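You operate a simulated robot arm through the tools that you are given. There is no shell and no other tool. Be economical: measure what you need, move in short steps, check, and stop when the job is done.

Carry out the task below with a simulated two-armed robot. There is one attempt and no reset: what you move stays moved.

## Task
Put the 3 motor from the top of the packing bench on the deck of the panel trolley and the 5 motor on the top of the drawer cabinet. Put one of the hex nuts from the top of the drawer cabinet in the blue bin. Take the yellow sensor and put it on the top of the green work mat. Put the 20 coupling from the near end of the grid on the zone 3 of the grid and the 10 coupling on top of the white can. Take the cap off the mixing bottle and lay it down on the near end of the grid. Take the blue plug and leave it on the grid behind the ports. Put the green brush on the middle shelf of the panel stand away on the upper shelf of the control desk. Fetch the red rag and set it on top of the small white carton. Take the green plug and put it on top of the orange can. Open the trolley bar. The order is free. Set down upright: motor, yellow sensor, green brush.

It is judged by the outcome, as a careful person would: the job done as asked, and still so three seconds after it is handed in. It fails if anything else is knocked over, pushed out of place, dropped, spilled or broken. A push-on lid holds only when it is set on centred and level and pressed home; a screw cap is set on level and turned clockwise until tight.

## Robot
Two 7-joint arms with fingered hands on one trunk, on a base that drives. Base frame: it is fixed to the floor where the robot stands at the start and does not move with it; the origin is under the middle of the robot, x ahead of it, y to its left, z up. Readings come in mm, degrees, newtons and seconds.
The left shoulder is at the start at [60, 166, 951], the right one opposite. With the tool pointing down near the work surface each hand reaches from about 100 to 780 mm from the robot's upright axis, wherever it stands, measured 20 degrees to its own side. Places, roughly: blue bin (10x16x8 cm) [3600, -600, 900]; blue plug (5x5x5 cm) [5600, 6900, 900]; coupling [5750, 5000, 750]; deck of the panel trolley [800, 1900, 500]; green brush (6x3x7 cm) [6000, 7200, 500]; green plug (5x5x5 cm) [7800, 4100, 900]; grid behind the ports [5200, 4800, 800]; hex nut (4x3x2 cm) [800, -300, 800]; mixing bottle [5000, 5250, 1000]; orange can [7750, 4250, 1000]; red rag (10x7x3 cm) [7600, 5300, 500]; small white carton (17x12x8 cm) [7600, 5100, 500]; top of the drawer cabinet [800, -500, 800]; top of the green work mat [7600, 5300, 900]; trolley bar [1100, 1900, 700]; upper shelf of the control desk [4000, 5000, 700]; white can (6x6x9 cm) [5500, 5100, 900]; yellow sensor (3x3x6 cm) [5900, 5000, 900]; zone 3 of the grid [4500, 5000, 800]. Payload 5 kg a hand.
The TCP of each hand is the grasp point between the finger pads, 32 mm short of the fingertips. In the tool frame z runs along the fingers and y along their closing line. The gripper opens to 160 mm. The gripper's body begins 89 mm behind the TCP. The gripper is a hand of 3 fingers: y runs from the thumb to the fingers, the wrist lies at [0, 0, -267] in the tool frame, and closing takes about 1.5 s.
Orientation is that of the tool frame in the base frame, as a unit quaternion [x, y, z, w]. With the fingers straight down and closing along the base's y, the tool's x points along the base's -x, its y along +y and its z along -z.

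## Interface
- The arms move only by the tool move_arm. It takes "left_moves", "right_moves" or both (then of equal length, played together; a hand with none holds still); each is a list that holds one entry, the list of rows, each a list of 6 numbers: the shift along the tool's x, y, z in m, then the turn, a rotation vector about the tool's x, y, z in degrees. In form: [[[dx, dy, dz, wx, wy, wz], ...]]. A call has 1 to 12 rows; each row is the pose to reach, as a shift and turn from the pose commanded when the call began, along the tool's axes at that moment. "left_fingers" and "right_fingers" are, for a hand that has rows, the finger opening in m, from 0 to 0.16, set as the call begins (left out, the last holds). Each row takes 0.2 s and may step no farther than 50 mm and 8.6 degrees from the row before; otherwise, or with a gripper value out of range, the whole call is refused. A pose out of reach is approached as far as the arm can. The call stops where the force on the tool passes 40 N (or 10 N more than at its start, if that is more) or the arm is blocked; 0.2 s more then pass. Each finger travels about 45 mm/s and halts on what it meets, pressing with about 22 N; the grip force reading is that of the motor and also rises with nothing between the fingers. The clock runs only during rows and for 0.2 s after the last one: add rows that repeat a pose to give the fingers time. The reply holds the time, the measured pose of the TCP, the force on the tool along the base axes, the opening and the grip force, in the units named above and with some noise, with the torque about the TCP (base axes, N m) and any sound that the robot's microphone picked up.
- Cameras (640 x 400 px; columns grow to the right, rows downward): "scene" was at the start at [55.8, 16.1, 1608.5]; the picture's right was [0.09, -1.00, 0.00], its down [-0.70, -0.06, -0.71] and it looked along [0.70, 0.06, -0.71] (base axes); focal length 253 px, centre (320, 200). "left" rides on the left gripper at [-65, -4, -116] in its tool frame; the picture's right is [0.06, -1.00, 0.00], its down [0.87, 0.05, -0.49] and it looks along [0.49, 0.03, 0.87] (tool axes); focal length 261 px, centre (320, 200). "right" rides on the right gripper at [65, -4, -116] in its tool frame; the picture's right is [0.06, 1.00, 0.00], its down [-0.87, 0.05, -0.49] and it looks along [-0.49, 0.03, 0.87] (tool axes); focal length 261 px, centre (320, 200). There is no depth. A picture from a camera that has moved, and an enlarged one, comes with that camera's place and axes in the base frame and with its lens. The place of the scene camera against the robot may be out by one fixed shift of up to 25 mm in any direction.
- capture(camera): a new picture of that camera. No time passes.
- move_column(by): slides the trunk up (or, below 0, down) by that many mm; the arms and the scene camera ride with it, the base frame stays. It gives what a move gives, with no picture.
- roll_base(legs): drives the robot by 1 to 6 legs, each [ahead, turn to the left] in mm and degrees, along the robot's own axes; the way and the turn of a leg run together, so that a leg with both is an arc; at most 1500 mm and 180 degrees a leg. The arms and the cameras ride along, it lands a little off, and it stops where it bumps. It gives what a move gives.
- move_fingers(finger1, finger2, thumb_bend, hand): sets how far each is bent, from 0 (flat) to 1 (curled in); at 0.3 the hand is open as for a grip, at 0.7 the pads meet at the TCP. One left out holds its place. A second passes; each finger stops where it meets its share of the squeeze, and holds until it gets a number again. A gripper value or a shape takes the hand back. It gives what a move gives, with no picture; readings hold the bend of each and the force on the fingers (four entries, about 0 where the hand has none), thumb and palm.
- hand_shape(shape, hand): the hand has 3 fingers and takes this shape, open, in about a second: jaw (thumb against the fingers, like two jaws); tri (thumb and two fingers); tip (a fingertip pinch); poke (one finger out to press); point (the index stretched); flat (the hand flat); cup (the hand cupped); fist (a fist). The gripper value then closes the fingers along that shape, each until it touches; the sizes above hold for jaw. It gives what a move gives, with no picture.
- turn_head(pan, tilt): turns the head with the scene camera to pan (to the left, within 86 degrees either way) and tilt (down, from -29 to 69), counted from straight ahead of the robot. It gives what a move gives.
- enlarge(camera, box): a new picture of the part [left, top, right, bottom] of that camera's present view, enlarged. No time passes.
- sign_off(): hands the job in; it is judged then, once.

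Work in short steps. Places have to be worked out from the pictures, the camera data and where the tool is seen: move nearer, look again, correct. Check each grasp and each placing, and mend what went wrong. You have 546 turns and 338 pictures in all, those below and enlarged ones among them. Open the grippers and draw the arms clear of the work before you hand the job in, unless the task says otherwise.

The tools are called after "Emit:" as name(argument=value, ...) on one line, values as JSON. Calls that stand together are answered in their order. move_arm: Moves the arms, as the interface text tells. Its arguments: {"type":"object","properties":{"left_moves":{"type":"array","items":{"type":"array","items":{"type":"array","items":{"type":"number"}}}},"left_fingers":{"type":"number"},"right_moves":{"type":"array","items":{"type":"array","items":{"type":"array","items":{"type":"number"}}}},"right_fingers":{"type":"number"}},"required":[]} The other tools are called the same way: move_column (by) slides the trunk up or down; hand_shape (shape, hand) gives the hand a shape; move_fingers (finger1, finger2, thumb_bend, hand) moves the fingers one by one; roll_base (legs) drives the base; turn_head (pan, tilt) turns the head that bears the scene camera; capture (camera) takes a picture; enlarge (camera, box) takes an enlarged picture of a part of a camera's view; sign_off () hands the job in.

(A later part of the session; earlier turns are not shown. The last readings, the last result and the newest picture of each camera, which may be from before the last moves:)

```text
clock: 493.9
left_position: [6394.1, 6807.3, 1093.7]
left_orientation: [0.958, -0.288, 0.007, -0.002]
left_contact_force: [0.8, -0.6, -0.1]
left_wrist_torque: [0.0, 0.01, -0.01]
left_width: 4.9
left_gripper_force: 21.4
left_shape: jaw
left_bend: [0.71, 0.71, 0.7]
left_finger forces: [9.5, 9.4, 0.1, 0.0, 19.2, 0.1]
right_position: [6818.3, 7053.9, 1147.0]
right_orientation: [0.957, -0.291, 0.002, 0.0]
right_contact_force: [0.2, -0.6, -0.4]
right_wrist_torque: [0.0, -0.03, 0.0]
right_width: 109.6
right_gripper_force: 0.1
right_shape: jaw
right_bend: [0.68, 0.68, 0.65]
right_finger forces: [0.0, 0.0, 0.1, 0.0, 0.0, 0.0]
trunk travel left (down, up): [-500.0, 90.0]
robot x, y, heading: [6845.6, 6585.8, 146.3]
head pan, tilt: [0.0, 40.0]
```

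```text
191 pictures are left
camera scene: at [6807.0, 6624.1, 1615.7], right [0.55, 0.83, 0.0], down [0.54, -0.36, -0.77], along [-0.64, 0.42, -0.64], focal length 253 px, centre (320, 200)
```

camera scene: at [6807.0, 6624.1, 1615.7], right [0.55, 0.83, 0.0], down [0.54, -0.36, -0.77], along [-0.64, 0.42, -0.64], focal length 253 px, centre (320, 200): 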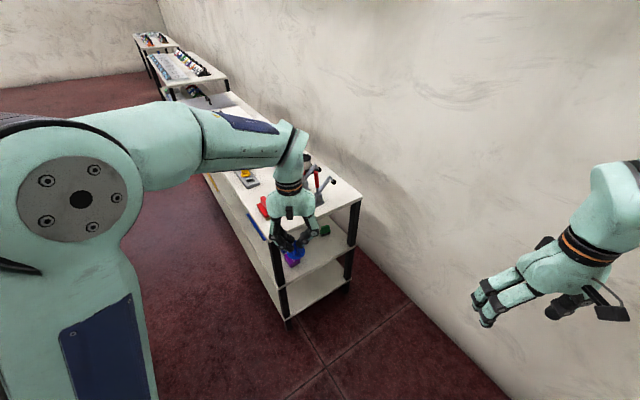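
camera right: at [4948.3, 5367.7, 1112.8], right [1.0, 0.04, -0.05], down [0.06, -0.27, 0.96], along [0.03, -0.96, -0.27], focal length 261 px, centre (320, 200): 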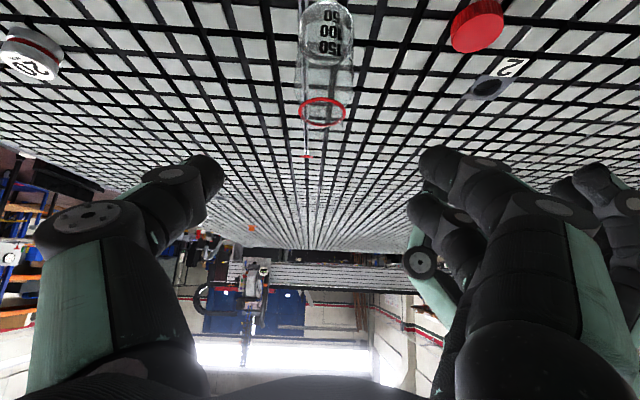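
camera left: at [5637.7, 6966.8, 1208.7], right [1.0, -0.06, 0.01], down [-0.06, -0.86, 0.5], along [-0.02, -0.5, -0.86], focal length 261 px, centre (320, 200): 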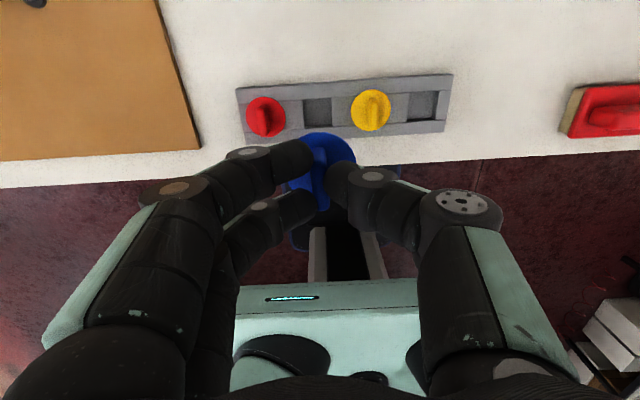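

The green brush shows on the middle shelf near the right end, ≈(5970,7184). I pull the left hand back and zoom.

Emit:
move_arm(left_moves=[[[0.045, 0, 0, 0, 0, 0], [0.09, 0, 0, 0, 0, 0], [0.13, 0.01, -0.02, 0, 0, 0], [0.165, 0.03, -0.04, 0, 0, 0], [0.2, 0.04, -0.06, 0, 0, 0]]])

Emit:
enlarge(camera="scene", box=[230, 150, 410, 330])

```text
clock: 495.1
left_position: [6537.3, 6662.5, 1157.7]
left_orientation: [0.958, -0.287, 0.007, -0.002]
left_contact_force: [1.1, 1.1, 0.4]
left_wrist_torque: [0.0, 0.02, 0.0]
left_width: 5.0
left_gripper_force: 22.1
left_shape: jaw
left_bend: [0.71, 0.71, 0.7]
left_finger forces: [9.8, 9.5, 0.0, 0.1, 19.3, 0.1]
right_position: [6819.0, 7052.9, 1147.2]
right_orientation: [0.957, -0.291, 0.002, 0.0]
right_contact_force: [-0.2, -0.4, -0.2]
right_wrist_torque: [0.06, -0.02, -0.01]
right_width: 109.8
right_gripper_force: 0.1
right_shape: jaw
right_bend: [0.68, 0.68, 0.65]
right_finger forces: [0.0, 0.1, 0.0, 0.0, 0.0, 0.0]
trunk travel left (down, up): [-500.0, 90.0]
robot x, y, heading: [6850.7, 6585.5, 146.5]
head pan, tilt: [0.0, 40.0]
```

```text
2.22 times, centred on (320, 240) of scene
camera zoom: at [6807.5, 6623.0, 1615.8], right [0.55, 0.83, 0.0], down [0.53, -0.36, -0.77], along [-0.64, 0.43, -0.64], focal length 563 px, centre (320, 111)
```

zoom: 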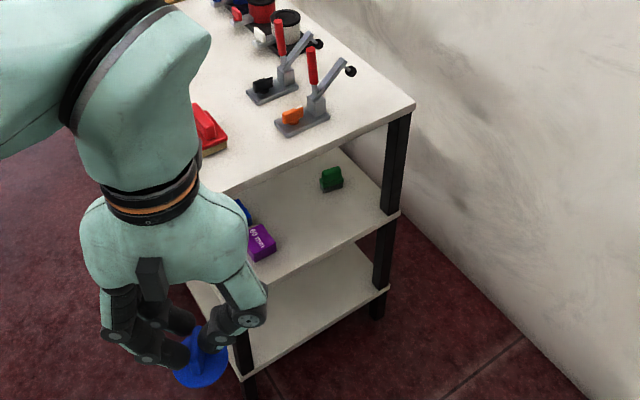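

The brush stands at ≈(5975,7215) on the middle shelf, ~150 mm in from the right edge. I drive 240 mm nearer on this diagonal, then bring the right hand, tilted 45°, in front of the shelf's open end.

Emit:
roll_base(legs=[[240, 0]])

Emit:
capture(camera="scene")

```text
clock: 496.9
left_position: [6335.2, 6798.6, 1158.7]
left_orientation: [0.958, -0.288, 0.008, -0.001]
left_contact_force: [-0.1, 0.3, -0.5]
left_wrist_torque: [-0.07, -0.07, 0.01]
left_width: 5.1
left_gripper_force: 22.2
left_shape: jaw
left_bend: [0.71, 0.71, 0.7]
left_finger forces: [9.9, 9.5, 0.1, 0.0, 19.3, 0.0]
right_position: [6616.1, 7190.5, 1146.2]
right_orientation: [0.957, -0.291, 0.003, 0.0]
right_contact_force: [-0.7, -0.3, 0.2]
right_wrist_torque: [-0.03, -0.05, 0.0]
right_width: 109.8
right_gripper_force: 0.0
right_shape: jaw
right_bend: [0.68, 0.68, 0.65]
right_finger forces: [0.1, 0.0, 0.0, 0.0, 0.0, 0.0]
trunk travel left (down, up): [-500.0, 90.0]
robot x, y, heading: [6647.5, 6721.7, 146.1]
head pan, tilt: [0.0, 40.0]
```

```text
189 pictures are left
camera scene: at [6603.9, 6759.8, 1615.7], right [0.56, 0.83, 0.0], down [0.53, -0.36, -0.77], along [-0.64, 0.43, -0.64], focal length 253 px, centre (320, 200)
```

scene: 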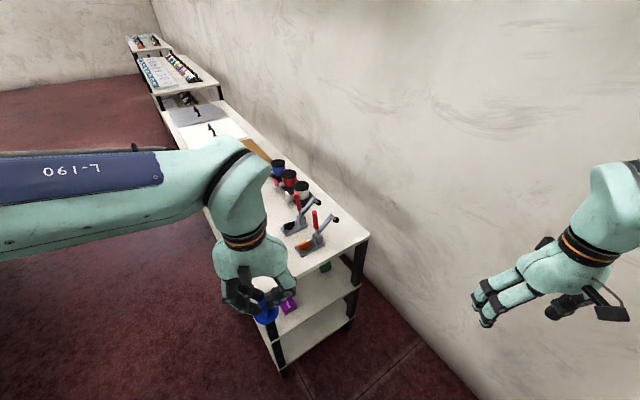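

I move the left hand further left and bring the right hand tilted toward the shelf's end.

Emit:
move_arm(left_moves=[[[0.015, 0.035, 0, 0, 0, 0], [0.03, 0.07, 0, 0, 0, 0], [0.045, 0.105, 0, 0, 0, 0], [0.06, 0.14, 0, 0, 0, 0], [0.06, 0.16, 0, 0, 0, 0], [0.06, 0.16, 0, 0, 0, 0], [0.06, 0.16, 0, 0, 0, 0], [0.06, 0.16, 0, 0, 0, 0], [0.06, 0.16, 0, 0, 0, 0], [0.06, 0.16, 0, 0, 0, 0], [0.06, 0.16, 0, 0, 0, 0]]], right_moves=[[[0, 0.035, 0.01, 0, 0, 0], [0, 0.07, 0.025, 0, -5, 0], [-0.005, 0.105, 0.045, 0, -10, 0], [-0.015, 0.14, 0.065, 0, -15, 0], [-0.03, 0.175, 0.085, 0, -20, 0], [-0.045, 0.21, 0.105, 0, -25, 0], [-0.06, 0.24, 0.13, 0, -30, 0], [-0.08, 0.27, 0.155, 0, -35, 0], [-0.1, 0.3, 0.185, 0, -40, 0], [-0.115, 0.32, 0.215, 0, -45, 0], [-0.127, 0.325, 0.246, 0, -45, 0]]])

Emit:
capture(camera="right")

Emit:
capture(camera="scene")

```text
clock: 499.3
left_position: [6295.7, 6632.8, 1157.3]
left_orientation: [0.957, -0.289, 0.009, -0.001]
left_contact_force: [-0.9, -0.1, -0.3]
left_wrist_torque: [-0.02, -0.01, -0.04]
left_width: 5.3
left_gripper_force: 21.8
left_shape: jaw
left_bend: [0.71, 0.71, 0.7]
left_finger forces: [9.8, 9.5, 0.0, 0.1, 19.4, 0.1]
right_position: [6281.6, 6971.2, 891.8]
right_orientation: [0.884, -0.27, -0.364, -0.112]
right_contact_force: [1.3, -0.2, -2.5]
right_wrist_torque: [0.16, 0.2, 0.01]
right_width: 109.8
right_gripper_force: 0.1
right_shape: jaw
right_bend: [0.67, 0.67, 0.65]
right_finger forces: [0.0, 0.0, 0.0, 0.0, 0.0, 0.1]
right hand out of reach, approached as far as the arm can: row 4, 5, 6, 7, 8, 9, 10, 11
trunk travel left (down, up): [-500.0, 90.0]
robot x, y, heading: [6645.4, 6722.1, 146.0]
head pan, tilt: [0.0, 40.0]
```

```text
188 pictures are left
camera right: at [6389.5, 6902.5, 928.1], right [-0.52, -0.85, -0.05], down [-0.26, 0.11, 0.96], along [-0.81, 0.51, -0.27], focal length 261 px, centre (320, 200)
```

right: 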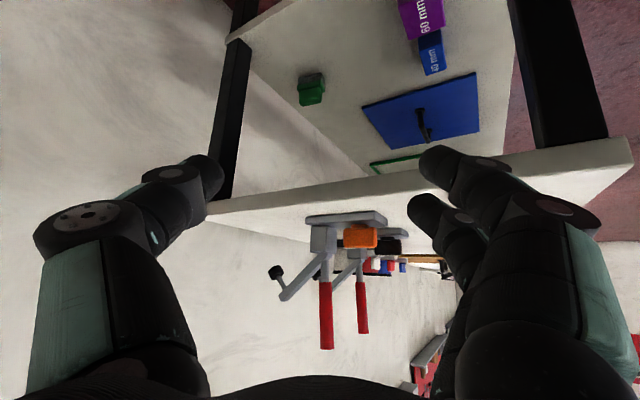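

```text
187 pictures are left
camera scene: at [6603.3, 6759.5, 1615.5], right [0.56, 0.83, 0.0], down [0.54, -0.36, -0.77], along [-0.64, 0.43, -0.64], focal length 253 px, centre (320, 200)
```

scene: 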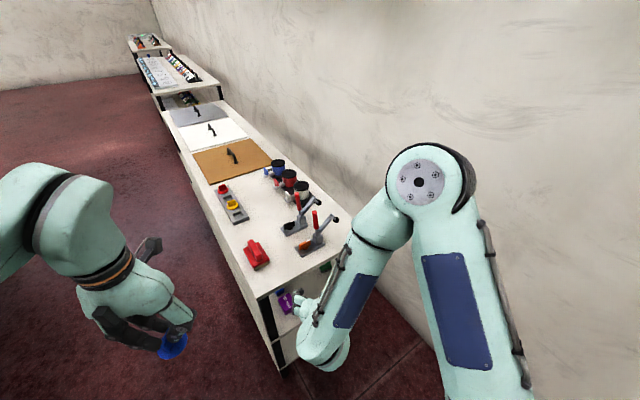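

Emit:
enlarge(camera="right", box=[270, 50, 350, 120])

```text
5.71 times, centred on (310, 85) of right
camera zoom: at [6389.5, 6902.5, 928.1], right [-0.52, -0.85, -0.05], down [-0.26, 0.11, 0.96], along [-0.81, 0.51, -0.27], focal length 1489 px, centre (377, 857)
```

zoom: 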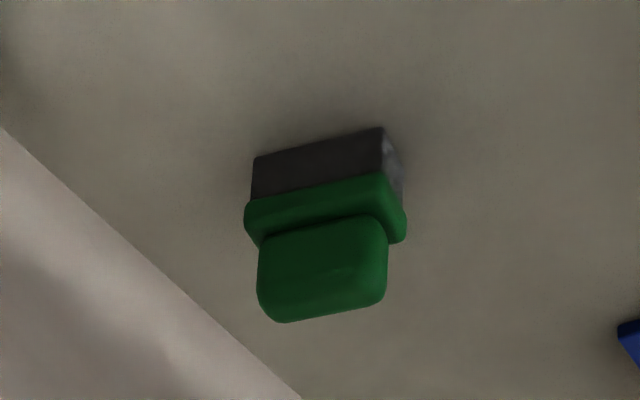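

The brush's long side runs along y, so I'll grip its handle lengthwise with the hand pointing mostly −x. I lower the trunk 200 mm, then move to a pre-grasp with 15° extra yaw.

Emit:
move_column(by=-200)

Emit:
move_arm(right_moves=[[[-0.027, -0.008, 0.027, -2, 0, -2], [-0.054, -0.016, 0.054, -4, 0, -4], [-0.081, -0.025, 0.081, -6, 0, -6], [-0.108, -0.033, 0.108, -8, 0, -8], [-0.136, -0.042, 0.136, -9.5, 0, -9.5], [-0.163, -0.05, 0.163, -10.6, 0, -10.6]]])

Emit:
capture(camera="right")

```text
clock: 501.5
left_position: [6296.9, 6631.1, 958.9]
left_orientation: [0.958, -0.288, 0.007, -0.001]
left_contact_force: [0.7, -0.3, -0.1]
left_wrist_torque: [0.0, 0.04, -0.01]
left_width: 5.1
left_gripper_force: 22.2
left_shape: jaw
left_bend: [0.71, 0.71, 0.7]
left_finger forces: [9.8, 9.5, 0.1, 0.1, 19.4, 0.0]
right_position: [6283.4, 6970.8, 692.7]
right_orientation: [0.885, -0.27, -0.364, -0.112]
right_contact_force: [0.8, -0.2, 0.6]
right_wrist_torque: [0.01, -0.01, -0.01]
right_width: 109.7
right_gripper_force: 0.0
right_shape: jaw
right_bend: [0.67, 0.67, 0.65]
right_finger forces: [0.1, 0.0, 0.0, 0.0, 0.0, 0.0]
trunk travel left (down, up): [-300.0, 290.0]
robot x, y, heading: [6643.4, 6720.5, 146.2]
head pan, tilt: [0.0, 40.0]
```

```text
clock: 502.9
left_position: [6297.8, 6632.2, 958.3]
left_orientation: [0.957, -0.289, 0.007, -0.002]
left_contact_force: [0.3, 0.0, 0.1]
left_wrist_torque: [-0.01, 0.03, 0.0]
left_width: 5.1
left_gripper_force: 21.9
left_shape: jaw
left_bend: [0.71, 0.71, 0.7]
left_finger forces: [9.8, 9.5, 0.0, 0.1, 19.3, 0.0]
right_position: [6118.8, 7140.3, 692.8]
right_orientation: [0.912, -0.153, -0.374, -0.063]
right_contact_force: [0.2, -0.5, 0.9]
right_wrist_torque: [0.0, -0.04, 0.02]
right_width: 109.6
right_gripper_force: 0.0
right_shape: jaw
right_bend: [0.67, 0.67, 0.65]
right_finger forces: [0.1, 0.0, 0.0, 0.1, 0.1, 0.0]
trunk travel left (down, up): [-300.0, 290.0]
robot x, y, heading: [6648.4, 6720.5, 146.2]
head pan, tilt: [0.0, 40.0]
```

```text
185 pictures are left
camera right: at [6239.9, 7104.0, 730.1], right [-0.28, -0.96, -0.05], down [-0.28, 0.04, 0.96], along [-0.92, 0.28, -0.27], focal length 261 px, centre (320, 200)
```

right: 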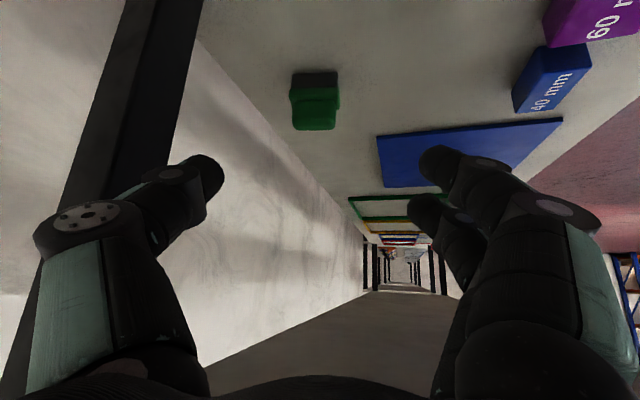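

Reachable and aligned. I advance 150 mm along the tool axis and look again.

Emit:
move_arm(right_moves=[[[-0.001, -0.001, 0.04, 0, 0, 0], [-0.002, -0.002, 0.08, 0, 0, 0], [-0.003, -0.003, 0.12, 0, 0, 0], [-0.003, -0.004, 0.15, 0, 0, 0]]])

Emit:
capture(camera="right")

```text
clock: 503.9
left_position: [6295.7, 6631.9, 958.9]
left_orientation: [0.958, -0.288, 0.008, -0.001]
left_contact_force: [0.5, 0.4, 0.2]
left_wrist_torque: [0.01, -0.01, 0.01]
left_width: 5.1
left_gripper_force: 22.2
left_shape: jaw
left_bend: [0.71, 0.71, 0.7]
left_finger forces: [9.8, 9.6, 0.0, 0.0, 19.4, 0.0]
right_position: [6018.3, 7180.8, 586.2]
right_orientation: [0.912, -0.152, -0.376, -0.063]
right_contact_force: [0.2, -0.3, 0.4]
right_wrist_torque: [0.0, 0.01, -0.01]
right_width: 110.0
right_gripper_force: 0.1
right_shape: jaw
right_bend: [0.67, 0.67, 0.65]
right_finger forces: [0.0, 0.1, 0.0, 0.0, 0.0, 0.0]
trunk travel left (down, up): [-300.0, 290.0]
robot x, y, heading: [6647.5, 6719.5, 146.1]
head pan, tilt: [0.0, 40.0]
```

```text
184 pictures are left
camera right: at [6139.5, 7142.2, 623.2], right [-0.28, -0.96, -0.05], down [-0.28, 0.04, 0.96], along [-0.92, 0.28, -0.27], focal length 261 px, centre (320, 200)
```

right: 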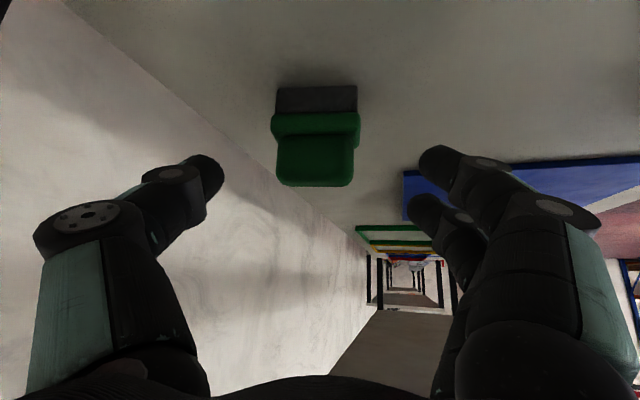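

Centred. Advance the remaining 48 mm and close.

Emit:
move_arm(right_moves=[[[0, 0.001, 0.025, 0, 0, 0], [-0.001, 0.002, 0.048, 0, 0, 0]]])

Emit:
move_arm(right_moves=[[[0, 0, 0, 0, 0, 0], [0, 0, 0, 0, 0, 0], [0, 0, 0, 0, 0, 0], [0, 0, 0, 0, 0, 0], [0, 0, 0, 0, 0, 0]]], right_fingers=0)

Emit:
capture(camera="right")

```text
clock: 504.5
left_position: [6296.3, 6632.9, 958.3]
left_orientation: [0.957, -0.289, 0.007, -0.001]
left_contact_force: [0.2, -0.3, -0.1]
left_wrist_torque: [0.02, 0.03, -0.02]
left_width: 5.4
left_gripper_force: 22.2
left_shape: jaw
left_bend: [0.71, 0.71, 0.7]
left_finger forces: [9.7, 9.5, 0.0, 0.0, 19.4, 0.0]
right_position: [5984.5, 7190.4, 553.1]
right_orientation: [0.912, -0.153, -0.376, -0.064]
right_contact_force: [-0.9, 0.5, 0.2]
right_wrist_torque: [-0.02, -0.03, -0.02]
right_width: 110.1
right_gripper_force: 0.0
right_shape: jaw
right_bend: [0.67, 0.67, 0.65]
right_finger forces: [0.1, 0.0, 0.0, 0.1, 0.0, 0.0]
trunk travel left (down, up): [-300.0, 290.0]
robot x, y, heading: [6646.2, 6717.0, 146.1]
head pan, tilt: [0.0, 40.0]
```

```text
clock: 505.7
left_position: [6296.6, 6631.6, 957.9]
left_orientation: [0.957, -0.289, 0.008, -0.001]
left_contact_force: [-0.6, -0.1, -0.3]
left_wrist_torque: [-0.04, -0.01, 0.01]
left_width: 4.9
left_gripper_force: 22.0
left_shape: jaw
left_bend: [0.71, 0.71, 0.7]
left_finger forces: [9.8, 9.6, 0.1, 0.0, 19.4, 0.1]
right_position: [5986.0, 7189.9, 553.5]
right_orientation: [0.912, -0.152, -0.375, -0.063]
right_contact_force: [-0.2, -0.7, -0.6]
right_wrist_torque: [-0.01, 0.01, 0.01]
right_width: 44.2
right_gripper_force: 2.3
right_shape: jaw
right_bend: [0.73, 0.71, 0.7]
right_finger forces: [0.8, 0.8, 0.1, 0.0, 1.5, 0.0]
trunk travel left (down, up): [-300.0, 290.0]
robot x, y, heading: [6646.6, 6717.8, 146.2]
head pan, tilt: [0.0, 40.0]
```

```text
183 pictures are left
camera right: at [6108.5, 7151.9, 590.1], right [-0.28, -0.96, -0.05], down [-0.28, 0.04, 0.96], along [-0.92, 0.28, -0.27], focal length 261 px, centre (320, 200)
```

right: 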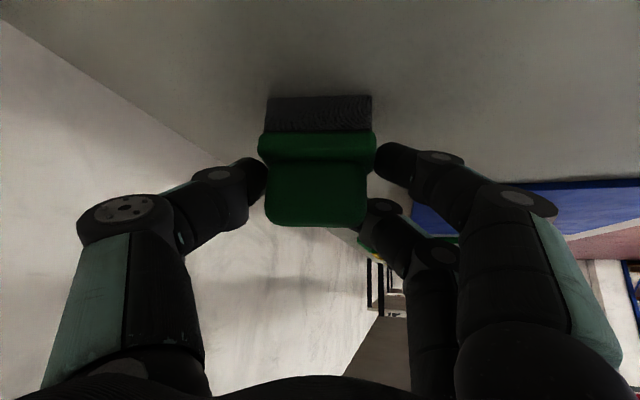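

Emit:
move_arm(right_moves=[[[0, 0, 0, 0, 0, 0], [0, 0, 0, 0, 0, 0], [0, 0, 0, 0, 0, 0]]])

```text
clock: 506.5
left_position: [6297.4, 6631.5, 959.0]
left_orientation: [0.958, -0.288, 0.008, -0.002]
left_contact_force: [-0.4, -0.4, -0.7]
left_wrist_torque: [0.01, -0.03, 0.02]
left_width: 5.2
left_gripper_force: 21.9
left_shape: jaw
left_bend: [0.71, 0.71, 0.7]
left_finger forces: [9.8, 9.5, 0.1, 0.0, 19.4, 0.0]
right_position: [5984.5, 7189.4, 555.8]
right_orientation: [0.912, -0.152, -0.376, -0.065]
right_contact_force: [-1.7, 0.6, 11.2]
right_wrist_torque: [0.38, -0.07, 0.05]
right_width: 38.8
right_gripper_force: 21.7
right_shape: jaw
right_bend: [0.74, 0.72, 0.7]
right_finger forces: [10.9, 8.8, 0.0, 0.0, 24.5, 0.0]
trunk travel left (down, up): [-300.0, 290.0]
robot x, y, heading: [6644.4, 6718.2, 146.2]
head pan, tilt: [0.0, 40.0]
```

Grip is firm now. I lift 40 mm straight up and check.

Emit:
move_arm(right_moves=[[[-0.007, 0, -0.007, 0, 0, 0], [-0.014, 0, -0.014, 0, 0, 0], [-0.028, 0, -0.028, 0, 0, 0]]])

Emit:
capture(camera="right")

```text
clock: 507.3
left_position: [6297.5, 6632.2, 958.2]
left_orientation: [0.958, -0.287, 0.008, -0.002]
left_contact_force: [-0.5, 0.3, 0.4]
left_wrist_torque: [0.04, -0.01, -0.03]
left_width: 4.8
left_gripper_force: 22.1
left_shape: jaw
left_bend: [0.71, 0.71, 0.7]
left_finger forces: [9.8, 9.5, 0.0, 0.0, 19.4, 0.0]
right_position: [5986.2, 7190.6, 592.7]
right_orientation: [0.913, -0.152, -0.374, -0.063]
right_contact_force: [0.0, -0.5, -0.4]
right_wrist_torque: [0.01, 0.03, -0.02]
right_width: 38.1
right_gripper_force: 22.1
right_shape: jaw
right_bend: [0.74, 0.72, 0.7]
right_finger forces: [11.7, 6.4, 0.0, 0.0, 19.9, 0.0]
trunk travel left (down, up): [-300.0, 290.0]
robot x, y, heading: [6647.8, 6721.3, 146.1]
head pan, tilt: [0.0, 40.0]
```

```text
182 pictures are left
camera right: at [6108.6, 7151.9, 628.9], right [-0.28, -0.96, -0.04], down [-0.28, 0.04, 0.96], along [-0.92, 0.28, -0.27], focal length 261 px, centre (320, 200)
```

right: 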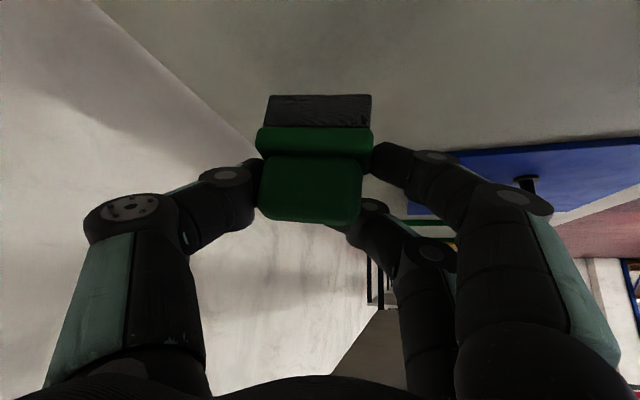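

Brush is held. I back out horizontally 270 mm.

Emit:
move_arm(right_moves=[[[0.032, 0, -0.032, 0, 0, 0], [0.064, 0, -0.064, 0, 0, 0], [0.096, 0, -0.096, 0, 0, 0], [0.128, 0, -0.128, 0, 0, 0], [0.16, 0, -0.16, 0, 0, 0], [0.19, 0, -0.19, 0, 0, 0]]])

Emit:
capture(camera="right")

Emit:
capture(camera="scene")

```text
clock: 508.7
left_position: [6296.7, 6631.6, 958.4]
left_orientation: [0.957, -0.288, 0.007, -0.001]
left_contact_force: [0.6, 0.2, -0.2]
left_wrist_torque: [0.04, 0.03, 0.0]
left_width: 5.0
left_gripper_force: 22.0
left_shape: jaw
left_bend: [0.71, 0.71, 0.7]
left_finger forces: [9.8, 9.6, 0.1, 0.0, 19.4, 0.1]
right_position: [6178.6, 7142.9, 637.0]
right_orientation: [0.912, -0.152, -0.375, -0.064]
right_contact_force: [-1.2, 0.4, -0.3]
right_wrist_torque: [0.01, -0.01, 0.02]
right_width: 37.2
right_gripper_force: 22.2
right_shape: jaw
right_bend: [0.74, 0.72, 0.7]
right_finger forces: [12.3, 6.1, 0.0, 0.0, 20.5, 0.0]
right hand out of reach, approached as far as the arm can: row 4, 5, 6
trunk travel left (down, up): [-300.0, 290.0]
robot x, y, heading: [6649.2, 6721.5, 146.6]
head pan, tilt: [0.0, 40.0]
```

```text
181 pictures are left
camera right: at [6300.7, 7106.1, 674.9], right [-0.28, -0.96, -0.05], down [-0.28, 0.04, 0.96], along [-0.92, 0.28, -0.27], focal length 261 px, centre (320, 200)
```

right: 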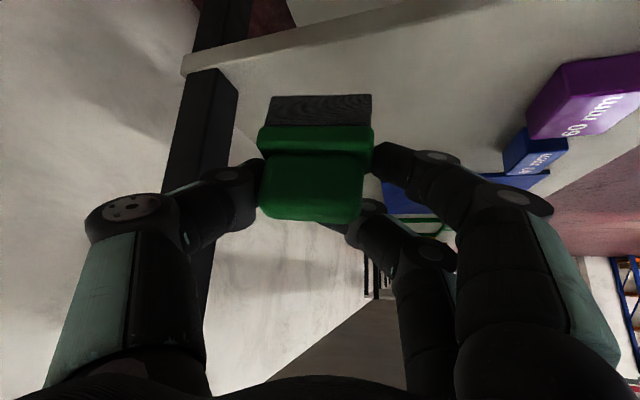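

```text
180 pictures are left
camera scene: at [6605.3, 6758.1, 1415.8], right [0.56, 0.83, 0.0], down [0.53, -0.36, -0.77], along [-0.64, 0.43, -0.64], focal length 253 px, centre (320, 200)
```

scene: 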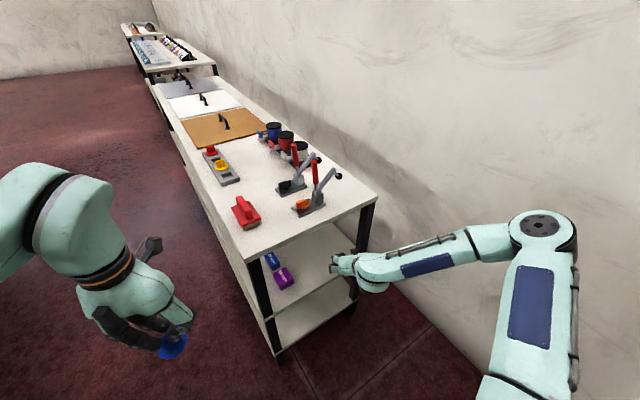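

Brush is out of the shelf. I back the base away, raise the trunk again, and check the brush in the hand.

Emit:
roll_base(legs=[[-300, 0]])

Emit:
move_column(by=200)

Emit:
capture(camera="right")

Emit:
capture(camera="scene")

```text
clock: 510.7
left_position: [6547.6, 6463.6, 957.8]
left_orientation: [0.958, -0.287, 0.007, -0.002]
left_contact_force: [-0.1, 0.2, -0.3]
left_wrist_torque: [-0.05, 0.01, -0.02]
left_width: 5.1
left_gripper_force: 22.2
left_shape: jaw
left_bend: [0.71, 0.71, 0.7]
left_finger forces: [9.7, 9.5, 0.0, 0.0, 19.3, 0.0]
right_position: [6427.9, 6976.7, 637.2]
right_orientation: [0.913, -0.151, -0.374, -0.063]
right_contact_force: [-0.1, 0.8, -0.7]
right_wrist_torque: [0.0, 0.0, 0.0]
right_width: 37.2
right_gripper_force: 22.1
right_shape: jaw
right_bend: [0.74, 0.72, 0.7]
right_finger forces: [12.3, 6.1, 0.1, 0.1, 20.4, 0.0]
trunk travel left (down, up): [-300.0, 290.0]
robot x, y, heading: [6897.5, 6549.7, 146.1]
head pan, tilt: [0.0, 40.0]
```

```text
clock: 512.9
left_position: [6547.6, 6463.2, 1159.7]
left_orientation: [0.958, -0.287, 0.008, -0.001]
left_contact_force: [0.0, 0.4, 0.9]
left_wrist_torque: [-0.02, 0.0, 0.01]
left_width: 5.2
left_gripper_force: 21.4
left_shape: jaw
left_bend: [0.71, 0.71, 0.7]
left_finger forces: [9.9, 9.5, 0.0, 0.0, 19.4, 0.1]
right_position: [6427.2, 6977.5, 838.1]
right_orientation: [0.913, -0.151, -0.374, -0.063]
right_contact_force: [-0.4, -0.1, -0.4]
right_wrist_torque: [0.02, 0.01, -0.01]
right_width: 37.1
right_gripper_force: 22.0
right_shape: jaw
right_bend: [0.74, 0.72, 0.7]
right_finger forces: [12.3, 6.1, 0.0, 0.1, 20.6, 0.0]
trunk travel left (down, up): [-500.0, 90.0]
robot x, y, heading: [6898.4, 6552.9, 146.4]
head pan, tilt: [0.0, 40.0]
```

```text
179 pictures are left
camera right: at [6550.3, 6938.7, 874.0], right [-0.28, -0.96, -0.04], down [-0.28, 0.04, 0.96], along [-0.92, 0.28, -0.28], focal length 261 px, centre (320, 200)
```

right: 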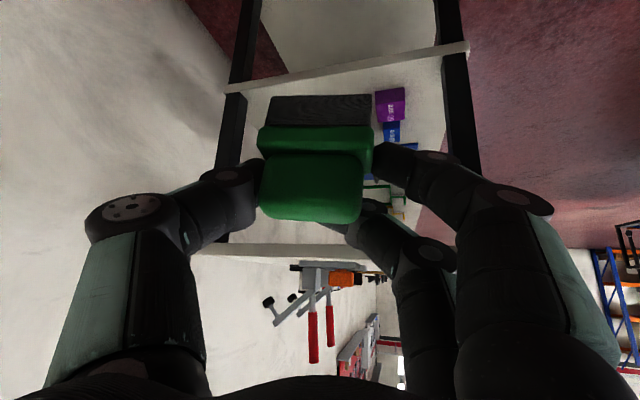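

```text
178 pictures are left
camera scene: at [6855.6, 6591.6, 1615.7], right [0.55, 0.83, 0.0], down [0.54, -0.36, -0.77], along [-0.64, 0.42, -0.64], focal length 253 px, centre (320, 200)
```

scene: 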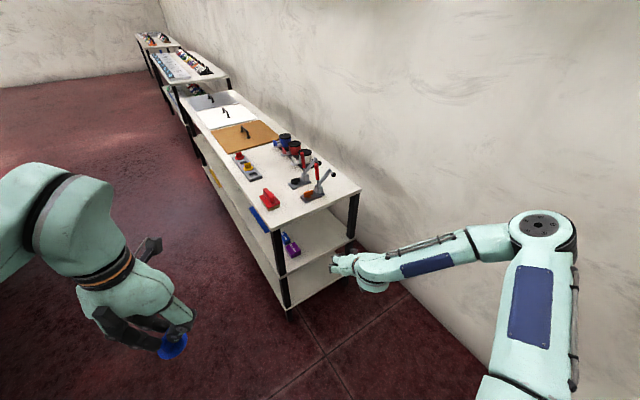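

I raise the right hand (with brush) 260 mm for travel.

Emit:
move_arm(right_moves=[[[-0.031, 0, -0.031, 0, 0, 0], [-0.062, 0, -0.062, 0, 0, 0], [-0.093, 0, -0.093, 0, 0, 0], [-0.124, 0, -0.124, 0, 0, 0], [-0.155, 0, -0.155, 0, 0, 0], [-0.184, 0, -0.184, 0, 0, 0]]])

Emit:
roll_base(legs=[[0, 94], [640, 0], [0, -60.4], [1380, 0], [0, 90]])

Emit:
turn_head(pan=0, tilt=48)

Emit:
capture(camera="scene")

```text
clock: 514.3
left_position: [6548.6, 6462.6, 1159.0]
left_orientation: [0.958, -0.286, 0.008, -0.001]
left_contact_force: [-0.2, 0.6, -0.6]
left_wrist_torque: [0.0, -0.01, -0.02]
left_width: 4.8
left_gripper_force: 22.3
left_shape: jaw
left_bend: [0.71, 0.71, 0.7]
left_finger forces: [9.9, 9.5, 0.0, 0.1, 19.4, 0.1]
right_position: [6426.6, 6976.0, 1098.8]
right_orientation: [0.913, -0.151, -0.374, -0.064]
right_contact_force: [0.5, -0.7, -0.8]
right_wrist_torque: [-0.01, 0.03, 0.01]
right_width: 37.1
right_gripper_force: 21.9
right_shape: jaw
right_bend: [0.74, 0.72, 0.7]
right_finger forces: [12.3, 5.3, 0.0, 0.1, 19.9, 0.0]
trunk travel left (down, up): [-500.0, 90.0]
robot x, y, heading: [6897.3, 6554.7, 146.4]
head pan, tilt: [0.0, 40.0]
```

```text
clock: 534.7
left_position: [5483.3, 5783.3, 1158.4]
left_orientation: [0.71, 0.704, 0.003, -0.007]
left_contact_force: [-0.2, 0.8, -0.7]
left_wrist_torque: [0.02, 0.02, 0.03]
left_width: 4.8
left_gripper_force: 22.1
left_shape: jaw
left_bend: [0.71, 0.71, 0.7]
left_finger forces: [9.5, 9.3, 0.1, 0.0, 18.9, 0.0]
right_position: [5117.7, 5404.6, 1097.0]
right_orientation: [0.57, 0.729, -0.234, 0.298]
right_contact_force: [-0.7, 0.3, -0.4]
right_wrist_torque: [-0.03, -0.03, -0.04]
right_width: 36.4
right_gripper_force: 22.7
right_shape: jaw
right_bend: [0.74, 0.72, 0.7]
right_finger forces: [11.6, 5.1, 0.0, 0.0, 18.6, 0.1]
trunk travel left (down, up): [-500.0, 90.0]
robot x, y, heading: [5219.5, 6026.4, -90.6]
head pan, tilt: [0.0, 40.0]
```

```text
clock: 535.4
left_position: [5484.8, 5783.5, 1158.0]
left_orientation: [0.71, 0.704, 0.002, -0.006]
left_contact_force: [-0.2, 0.2, -0.4]
left_wrist_torque: [-0.01, -0.02, 0.0]
left_width: 5.0
left_gripper_force: 22.4
left_shape: jaw
left_bend: [0.71, 0.71, 0.7]
left_finger forces: [9.5, 9.3, 0.0, 0.0, 18.9, 0.1]
right_position: [5118.4, 5404.2, 1098.3]
right_orientation: [0.57, 0.728, -0.235, 0.298]
right_contact_force: [-0.4, -1.0, -0.8]
right_wrist_torque: [0.02, 0.02, -0.02]
right_width: 36.4
right_gripper_force: 22.3
right_shape: jaw
right_bend: [0.74, 0.72, 0.7]
right_finger forces: [11.5, 5.2, 0.0, 0.0, 18.5, 0.0]
trunk travel left (down, up): [-500.0, 90.0]
robot x, y, heading: [5219.3, 6027.0, -90.7]
head pan, tilt: [0.0, 48.0]
```

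```text
177 pictures are left
camera scene: at [5224.3, 5988.6, 1604.4], right [-1.0, 0.01, 0.0], down [0.01, 0.74, -0.67], along [-0.01, -0.67, -0.74], focal length 253 px, centre (320, 200)
```

scene: 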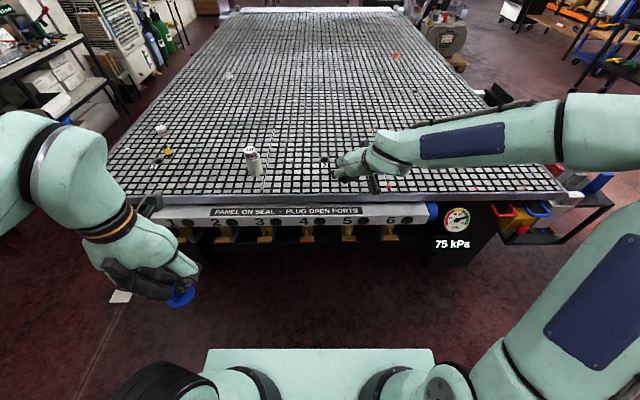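

I drive to y≈5665, shift the right hand aside, then look for the place behind the ports.

Emit:
roll_base(legs=[[365, 0.5]])

Emit:
move_arm(left_moves=[[[-0.04, -0.02, 0, 0, 0, 0], [-0.08, -0.04, 0, 0, 0, 0], [-0.12, -0.06, 0, 0, 0, 0], [-0.16, -0.08, 0, 0, 0, 0], [-0.2, -0.1, 0, 0, 0, 0], [-0.24, -0.12, 0, 0, 0, 0]]], right_moves=[[[0, -0.045, 0, 0, 0, 0], [0, -0.09, 0, 0, 0, 0], [0, -0.135, 0, 0, 0, 0], [0, -0.18, 0, 0, 0, 0], [0, -0.225, 0, 0, 0, 0], [0, -0.26, 0, 0, 0, 0]]])

Emit:
capture(camera="scene")

```text
clock: 537.8
left_position: [5481.2, 5415.3, 1158.5]
left_orientation: [0.708, 0.706, 0.002, -0.007]
left_contact_force: [-0.6, 0.0, -0.5]
left_wrist_torque: [0.01, -0.01, 0.03]
left_width: 4.9
left_gripper_force: 21.9
left_shape: jaw
left_bend: [0.71, 0.71, 0.7]
left_finger forces: [9.5, 9.3, 0.0, 0.0, 19.0, 0.0]
right_position: [5115.9, 5034.8, 1096.9]
right_orientation: [0.568, 0.73, -0.235, 0.299]
right_contact_force: [0.4, -0.9, -0.3]
right_wrist_torque: [-0.02, 0.0, 0.01]
right_width: 36.4
right_gripper_force: 21.6
right_shape: jaw
right_bend: [0.74, 0.72, 0.7]
right_finger forces: [11.6, 5.0, 0.1, 0.0, 18.6, 0.0]
trunk travel left (down, up): [-500.0, 90.0]
robot x, y, heading: [5214.8, 5661.1, -90.7]
head pan, tilt: [0.0, 48.0]
```

```text
clock: 539.2
left_position: [5360.6, 5174.9, 1154.4]
left_orientation: [0.708, 0.706, 0.004, -0.007]
left_contact_force: [0.5, 0.4, -1.0]
left_wrist_torque: [0.01, -0.03, 0.04]
left_width: 4.8
left_gripper_force: 22.1
left_shape: jaw
left_bend: [0.71, 0.71, 0.7]
left_finger forces: [9.6, 9.2, 0.0, 0.1, 18.9, 0.1]
right_position: [4861.4, 4972.0, 1097.4]
right_orientation: [0.569, 0.73, -0.232, 0.299]
right_contact_force: [1.1, -0.6, -0.8]
right_wrist_torque: [0.01, -0.03, 0.02]
right_width: 36.2
right_gripper_force: 21.7
right_shape: jaw
right_bend: [0.74, 0.72, 0.71]
right_finger forces: [12.4, 4.3, 0.0, 0.1, 18.1, 0.0]
trunk travel left (down, up): [-500.0, 90.0]
robot x, y, heading: [5216.2, 5657.6, -90.6]
head pan, tilt: [0.0, 48.0]
```

```text
176 pictures are left
camera scene: at [5218.7, 5618.7, 1604.2], right [-1.0, 0.01, 0.0], down [0.01, 0.74, -0.67], along [-0.01, -0.67, -0.74], focal length 253 px, centre (320, 200)
```

scene: 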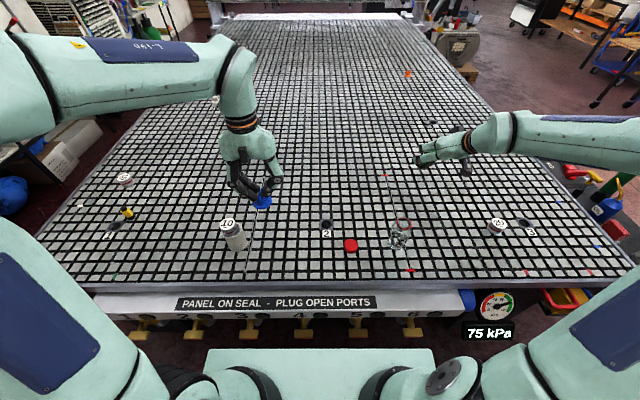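

The scene is intact. I take the plug to about (5215,4890), behind port 2, and start lowering.

Emit:
move_arm(left_moves=[[[-0.04, -0.02, 0, 0, 0, 0], [-0.08, -0.04, 0, 0, 0, 0], [-0.12, -0.06, 0, 0, 0, 0], [-0.16, -0.08, 0, 0, 0, 0], [-0.2, -0.1, 0.01, 0, 0, 0], [-0.24, -0.12, 0.03, 0, 0, 0], [-0.275, -0.135, 0.05, 0, 0, 0], [-0.29, -0.146, 0.09, 0, 0, 0], [-0.29, -0.146, 0.135, 0, 0, 0], [-0.29, -0.146, 0.18, 0, 0, 0]]])

Emit:
capture(camera="left")

```text
clock: 541.4
left_position: [5212.1, 4887.9, 972.0]
left_orientation: [0.707, 0.707, 0.002, -0.008]
left_contact_force: [0.3, 0.3, -0.7]
left_wrist_torque: [0.04, 0.04, 0.02]
left_width: 4.5
left_gripper_force: 22.1
left_shape: jaw
left_bend: [0.71, 0.71, 0.7]
left_finger forces: [9.5, 9.3, 0.1, 0.0, 18.9, 0.0]
left hand out of reach, approached as far as the arm can: row 7, 8, 9
right_position: [4865.3, 4971.5, 1098.0]
right_orientation: [0.568, 0.731, -0.234, 0.299]
right_contact_force: [-0.6, 0.9, -0.7]
right_wrist_torque: [0.01, -0.01, -0.03]
right_width: 36.1
right_gripper_force: 22.2
right_shape: jaw
right_bend: [0.74, 0.72, 0.71]
right_finger forces: [12.6, 4.1, 0.0, 0.0, 18.1, 0.0]
trunk travel left (down, up): [-500.0, 90.0]
robot x, y, heading: [5212.1, 5663.9, -90.5]
head pan, tilt: [0.0, 48.0]
```

```text
175 pictures are left
camera left: at [5209.5, 4821.1, 1086.3], right [-1.0, 0.06, 0.01], down [0.06, 0.86, 0.5], along [0.02, 0.5, -0.86], focal length 261 px, centre (320, 200)
```

left: 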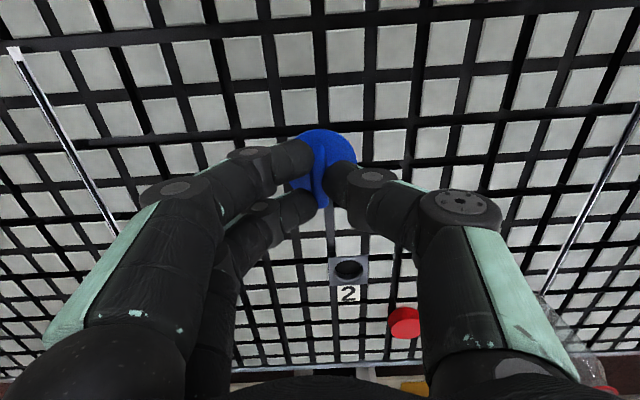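

Reachable. I creep the base 70 mm closer so the plug lands further behind the ports.

Emit:
roll_base(legs=[[70, 0]])

Emit:
move_arm(left_moves=[[[0, 0, 0.02, 0, 0, 0], [0, 0, 0.04, 0, 0, 0], [0, 0, 0.05, 0, 0, 0]]])

Emit:
capture(camera="left")

```text
clock: 542.4
left_position: [5211.6, 4817.4, 971.8]
left_orientation: [0.708, 0.706, 0.004, -0.008]
left_contact_force: [-0.7, -1.1, -1.2]
left_wrist_torque: [0.05, -0.01, 0.03]
left_width: 4.6
left_gripper_force: 21.7
left_shape: jaw
left_bend: [0.71, 0.71, 0.7]
left_finger forces: [9.5, 9.5, 0.0, 0.0, 18.9, 0.1]
right_position: [4863.0, 4902.3, 1096.3]
right_orientation: [0.567, 0.731, -0.232, 0.3]
right_contact_force: [0.0, -0.5, -1.5]
right_wrist_torque: [0.0, 0.0, 0.02]
right_width: 36.2
right_gripper_force: 22.6
right_shape: jaw
right_bend: [0.74, 0.72, 0.71]
right_finger forces: [12.5, 4.1, 0.1, 0.0, 18.2, 0.0]
trunk travel left (down, up): [-500.0, 90.0]
robot x, y, heading: [5214.3, 5591.5, -90.5]
head pan, tilt: [0.0, 48.0]
```

```text
clock: 543.2
left_position: [5211.1, 4819.5, 923.0]
left_orientation: [0.708, 0.707, 0.002, -0.007]
left_contact_force: [-0.3, 0.3, -0.3]
left_wrist_torque: [0.0, -0.02, 0.0]
left_width: 4.7
left_gripper_force: 21.9
left_shape: jaw
left_bend: [0.71, 0.71, 0.7]
left_finger forces: [9.5, 9.3, 0.0, 0.0, 18.9, 0.0]
right_position: [4864.4, 4902.5, 1097.5]
right_orientation: [0.567, 0.731, -0.233, 0.3]
right_contact_force: [-0.1, -0.2, -0.7]
right_wrist_torque: [0.02, 0.05, 0.01]
right_width: 36.0
right_gripper_force: 21.9
right_shape: jaw
right_bend: [0.74, 0.72, 0.71]
right_finger forces: [12.6, 4.2, 0.1, 0.0, 18.1, 0.1]
trunk travel left (down, up): [-500.0, 90.0]
robot x, y, heading: [5216.4, 5590.2, -90.4]
head pan, tilt: [0.0, 48.0]
```

```text
174 pictures are left
camera left: at [5207.5, 4753.7, 1038.0], right [-1.0, 0.06, 0.01], down [0.06, 0.86, 0.5], along [0.03, 0.5, -0.86], focal length 261 px, centre (320, 200)
```

left: 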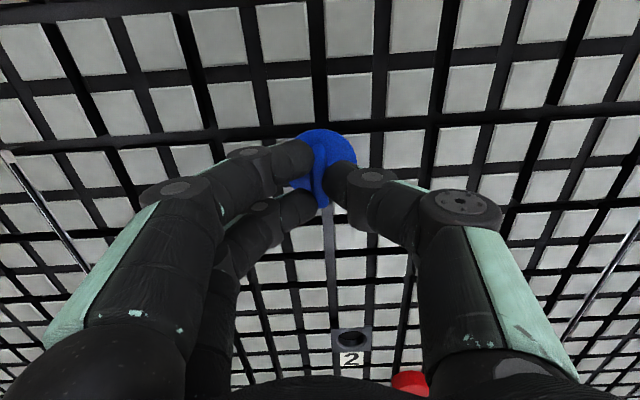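

Now at y≈4820, right at the given spot. Lower in small steps to contact.

Emit:
move_arm(left_moves=[[[0, 0, 0.003, 0, 0, 0], [0, 0, 0.006, 0, 0, 0], [0, 0, 0.009, 0, 0, 0]]])

Emit:
move_arm(left_moves=[[[0, 0, 0.003, 0, 0, 0], [0, 0, 0.006, 0, 0, 0]]])

Emit:
move_arm(left_moves=[[[0, 0, 0.002, 0, 0, 0], [0, 0, 0.004, 0, 0, 0]]])

```text
clock: 544.0
left_position: [5211.1, 4818.8, 914.5]
left_orientation: [0.707, 0.707, 0.002, -0.006]
left_contact_force: [0.3, -0.2, 2.1]
left_wrist_torque: [0.01, -0.01, 0.0]
left_width: 4.6
left_gripper_force: 22.0
left_shape: jaw
left_bend: [0.71, 0.71, 0.7]
left_finger forces: [9.7, 9.6, 0.0, 0.0, 19.6, 0.0]
right_position: [4864.2, 4902.5, 1098.0]
right_orientation: [0.568, 0.731, -0.233, 0.299]
right_contact_force: [-0.3, 0.3, -0.7]
right_wrist_torque: [-0.02, 0.01, -0.02]
right_width: 35.9
right_gripper_force: 22.2
right_shape: jaw
right_bend: [0.74, 0.72, 0.71]
right_finger forces: [12.6, 4.1, 0.1, 0.0, 18.1, 0.1]
trunk travel left (down, up): [-500.0, 90.0]
robot x, y, heading: [5219.6, 5594.1, -90.5]
head pan, tilt: [0.0, 48.0]
```

```text
clock: 544.6
left_position: [5209.4, 4819.6, 913.0]
left_orientation: [0.708, 0.706, -0.001, -0.006]
left_contact_force: [-1.7, -1.9, 23.2]
left_wrist_torque: [-0.03, -0.06, 0.0]
left_width: 6.2
left_gripper_force: 21.9
left_shape: jaw
left_bend: [0.71, 0.71, 0.71]
left_finger forces: [12.6, 12.8, 0.1, 0.0, 27.2, 0.1]
right_position: [4863.4, 4904.9, 1100.5]
right_orientation: [0.568, 0.73, -0.234, 0.299]
right_contact_force: [0.1, 0.3, -0.9]
right_wrist_torque: [0.01, -0.03, -0.01]
right_width: 36.1
right_gripper_force: 21.8
right_shape: jaw
right_bend: [0.74, 0.72, 0.71]
right_finger forces: [12.4, 4.0, 0.0, 0.0, 18.1, 0.0]
trunk travel left (down, up): [-500.0, 90.0]
robot x, y, heading: [5215.4, 5591.0, -90.3]
head pan, tilt: [0.0, 48.0]
```

```text
clock: 545.1
left_position: [5210.2, 4818.9, 913.1]
left_orientation: [0.708, 0.706, -0.004, -0.005]
left_contact_force: [0.6, 4.7, 19.1]
left_wrist_torque: [0.18, -0.07, 0.01]
left_width: 6.9
left_gripper_force: 22.0
left_shape: jaw
left_bend: [0.71, 0.72, 0.71]
left_finger forces: [11.7, 12.6, 0.0, 0.0, 23.2, 0.0]
right_position: [4865.3, 4904.2, 1098.2]
right_orientation: [0.567, 0.731, -0.233, 0.3]
right_contact_force: [0.2, -0.6, -0.5]
right_wrist_torque: [0.0, 0.01, -0.01]
right_width: 35.7
right_gripper_force: 21.8
right_shape: jaw
right_bend: [0.74, 0.72, 0.71]
right_finger forces: [12.5, 4.1, 0.0, 0.1, 18.1, 0.0]
trunk travel left (down, up): [-500.0, 90.0]
robot x, y, heading: [5212.0, 5588.4, -90.4]
head pan, tilt: [0.0, 48.0]
stopped in row 2 (left hand): the force on the tool passed its limit (the readings are from after the stop); the commanded pose is now the measured one
```

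Contact. I ease up 1 mm, open slightly, and lift.

Emit:
move_arm(left_moves=[[[0, 0, -0.002, 0, 0, 0], [0, 0, -0.002, 0, 0, 0], [0, 0, -0.002, 0, 0, 0], [0, 0, -0.002, 0, 0, 0], [0, 0, -0.04, 0, 0, 0], [0, 0, -0.085, 0, 0, 0], [0, 0, -0.13, 0, 0, 0]]], left_fingers=0.06)

Emit:
capture(camera="left")

```text
clock: 546.7
left_position: [5198.7, 4832.7, 1025.9]
left_orientation: [0.709, 0.705, -0.002, -0.006]
left_contact_force: [-0.7, -0.9, -0.6]
left_wrist_torque: [-0.01, -0.03, -0.04]
left_width: 59.6
left_gripper_force: 0.1
left_shape: jaw
left_bend: [0.73, 0.73, 0.7]
left_finger forces: [0.1, 0.1, 0.0, 0.0, 0.0, 0.0]
left hand out of reach, approached as far as the arm can: row 6, 7
right_position: [4862.1, 4903.9, 1098.3]
right_orientation: [0.568, 0.731, -0.233, 0.298]
right_contact_force: [0.7, -0.3, -0.5]
right_wrist_torque: [-0.02, -0.01, -0.02]
right_width: 35.8
right_gripper_force: 21.8
right_shape: jaw
right_bend: [0.74, 0.72, 0.71]
right_finger forces: [12.5, 4.0, 0.1, 0.1, 18.0, 0.1]
trunk travel left (down, up): [-500.0, 90.0]
robot x, y, heading: [5215.1, 5591.6, -90.7]
head pan, tilt: [0.0, 48.0]
```

```text
173 pictures are left
camera left: at [5196.3, 4766.6, 1141.5], right [-1.0, 0.07, 0.01], down [0.06, 0.87, 0.5], along [0.02, 0.5, -0.87], focal length 261 px, centre (320, 200)
```

left: 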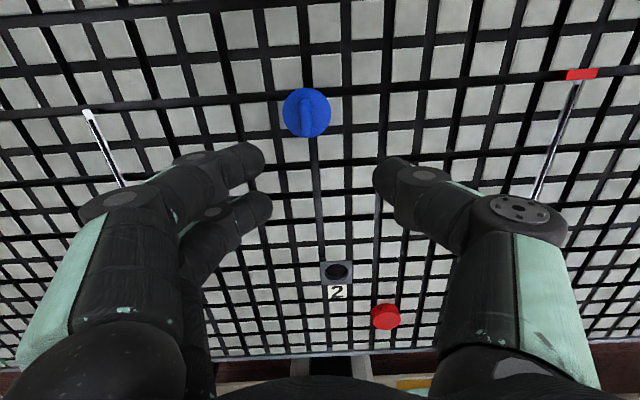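

Blue plug stands behind port 2. Now the brush: I pull the left hand in, back off and drive west to look at the control desk from the north.

Emit:
move_arm(left_moves=[[[0.045, 0.015, -0.01, 0, 0, 0], [0.09, 0.03, -0.02, 0, 0, 0], [0.135, 0.045, -0.04, 0, 0, 0], [0.18, 0.06, -0.06, 0, 0, 0], [0.22, 0.08, -0.08, 0, 0, 0], [0.26, 0.1, -0.1, 0, 0, 0]]])

Emit:
roll_base(legs=[[-400, 0], [0, -89.5], [1150, 0], [0, 90]])

Emit:
capture(camera="scene")

```text
refused: row 3 steps farther than a row can; nothing moved
```

```text
clock: 562.4
left_position: [4018.7, 5253.8, 1023.6]
left_orientation: [0.715, 0.699, -0.001, -0.007]
left_contact_force: [-0.1, 0.4, -0.5]
left_wrist_torque: [-0.01, -0.02, -0.01]
left_width: 59.5
left_gripper_force: 0.0
left_shape: jaw
left_bend: [0.73, 0.73, 0.7]
left_finger forces: [0.0, 0.0, 0.1, 0.1, 0.1, 0.0]
right_position: [3682.8, 5329.9, 1097.1]
right_orientation: [0.574, 0.725, -0.237, 0.298]
right_contact_force: [0.0, -0.7, -1.1]
right_wrist_torque: [0.03, 0.0, 0.0]
right_width: 35.3
right_gripper_force: 22.1
right_shape: jaw
right_bend: [0.74, 0.72, 0.71]
right_finger forces: [11.7, 4.2, 0.1, 0.0, 16.8, 0.1]
trunk travel left (down, up): [-500.0, 90.0]
robot x, y, heading: [4050.6, 6010.4, -91.5]
head pan, tilt: [0.0, 48.0]
```

```text
172 pictures are left
camera scene: at [4051.9, 5970.7, 1604.3], right [-1.0, 0.03, 0.0], down [0.02, 0.74, -0.67], along [-0.02, -0.67, -0.74], focal length 253 px, centre (320, 200)
```

scene: 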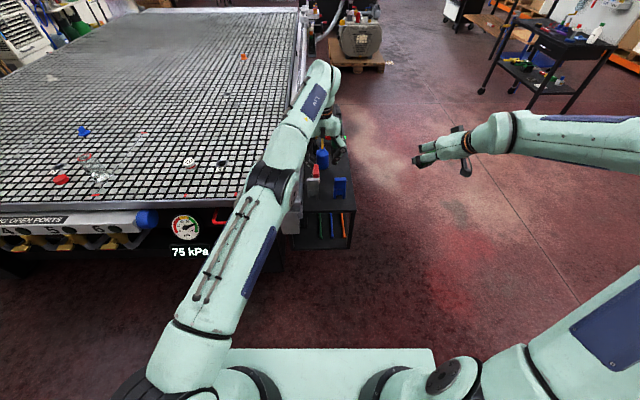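

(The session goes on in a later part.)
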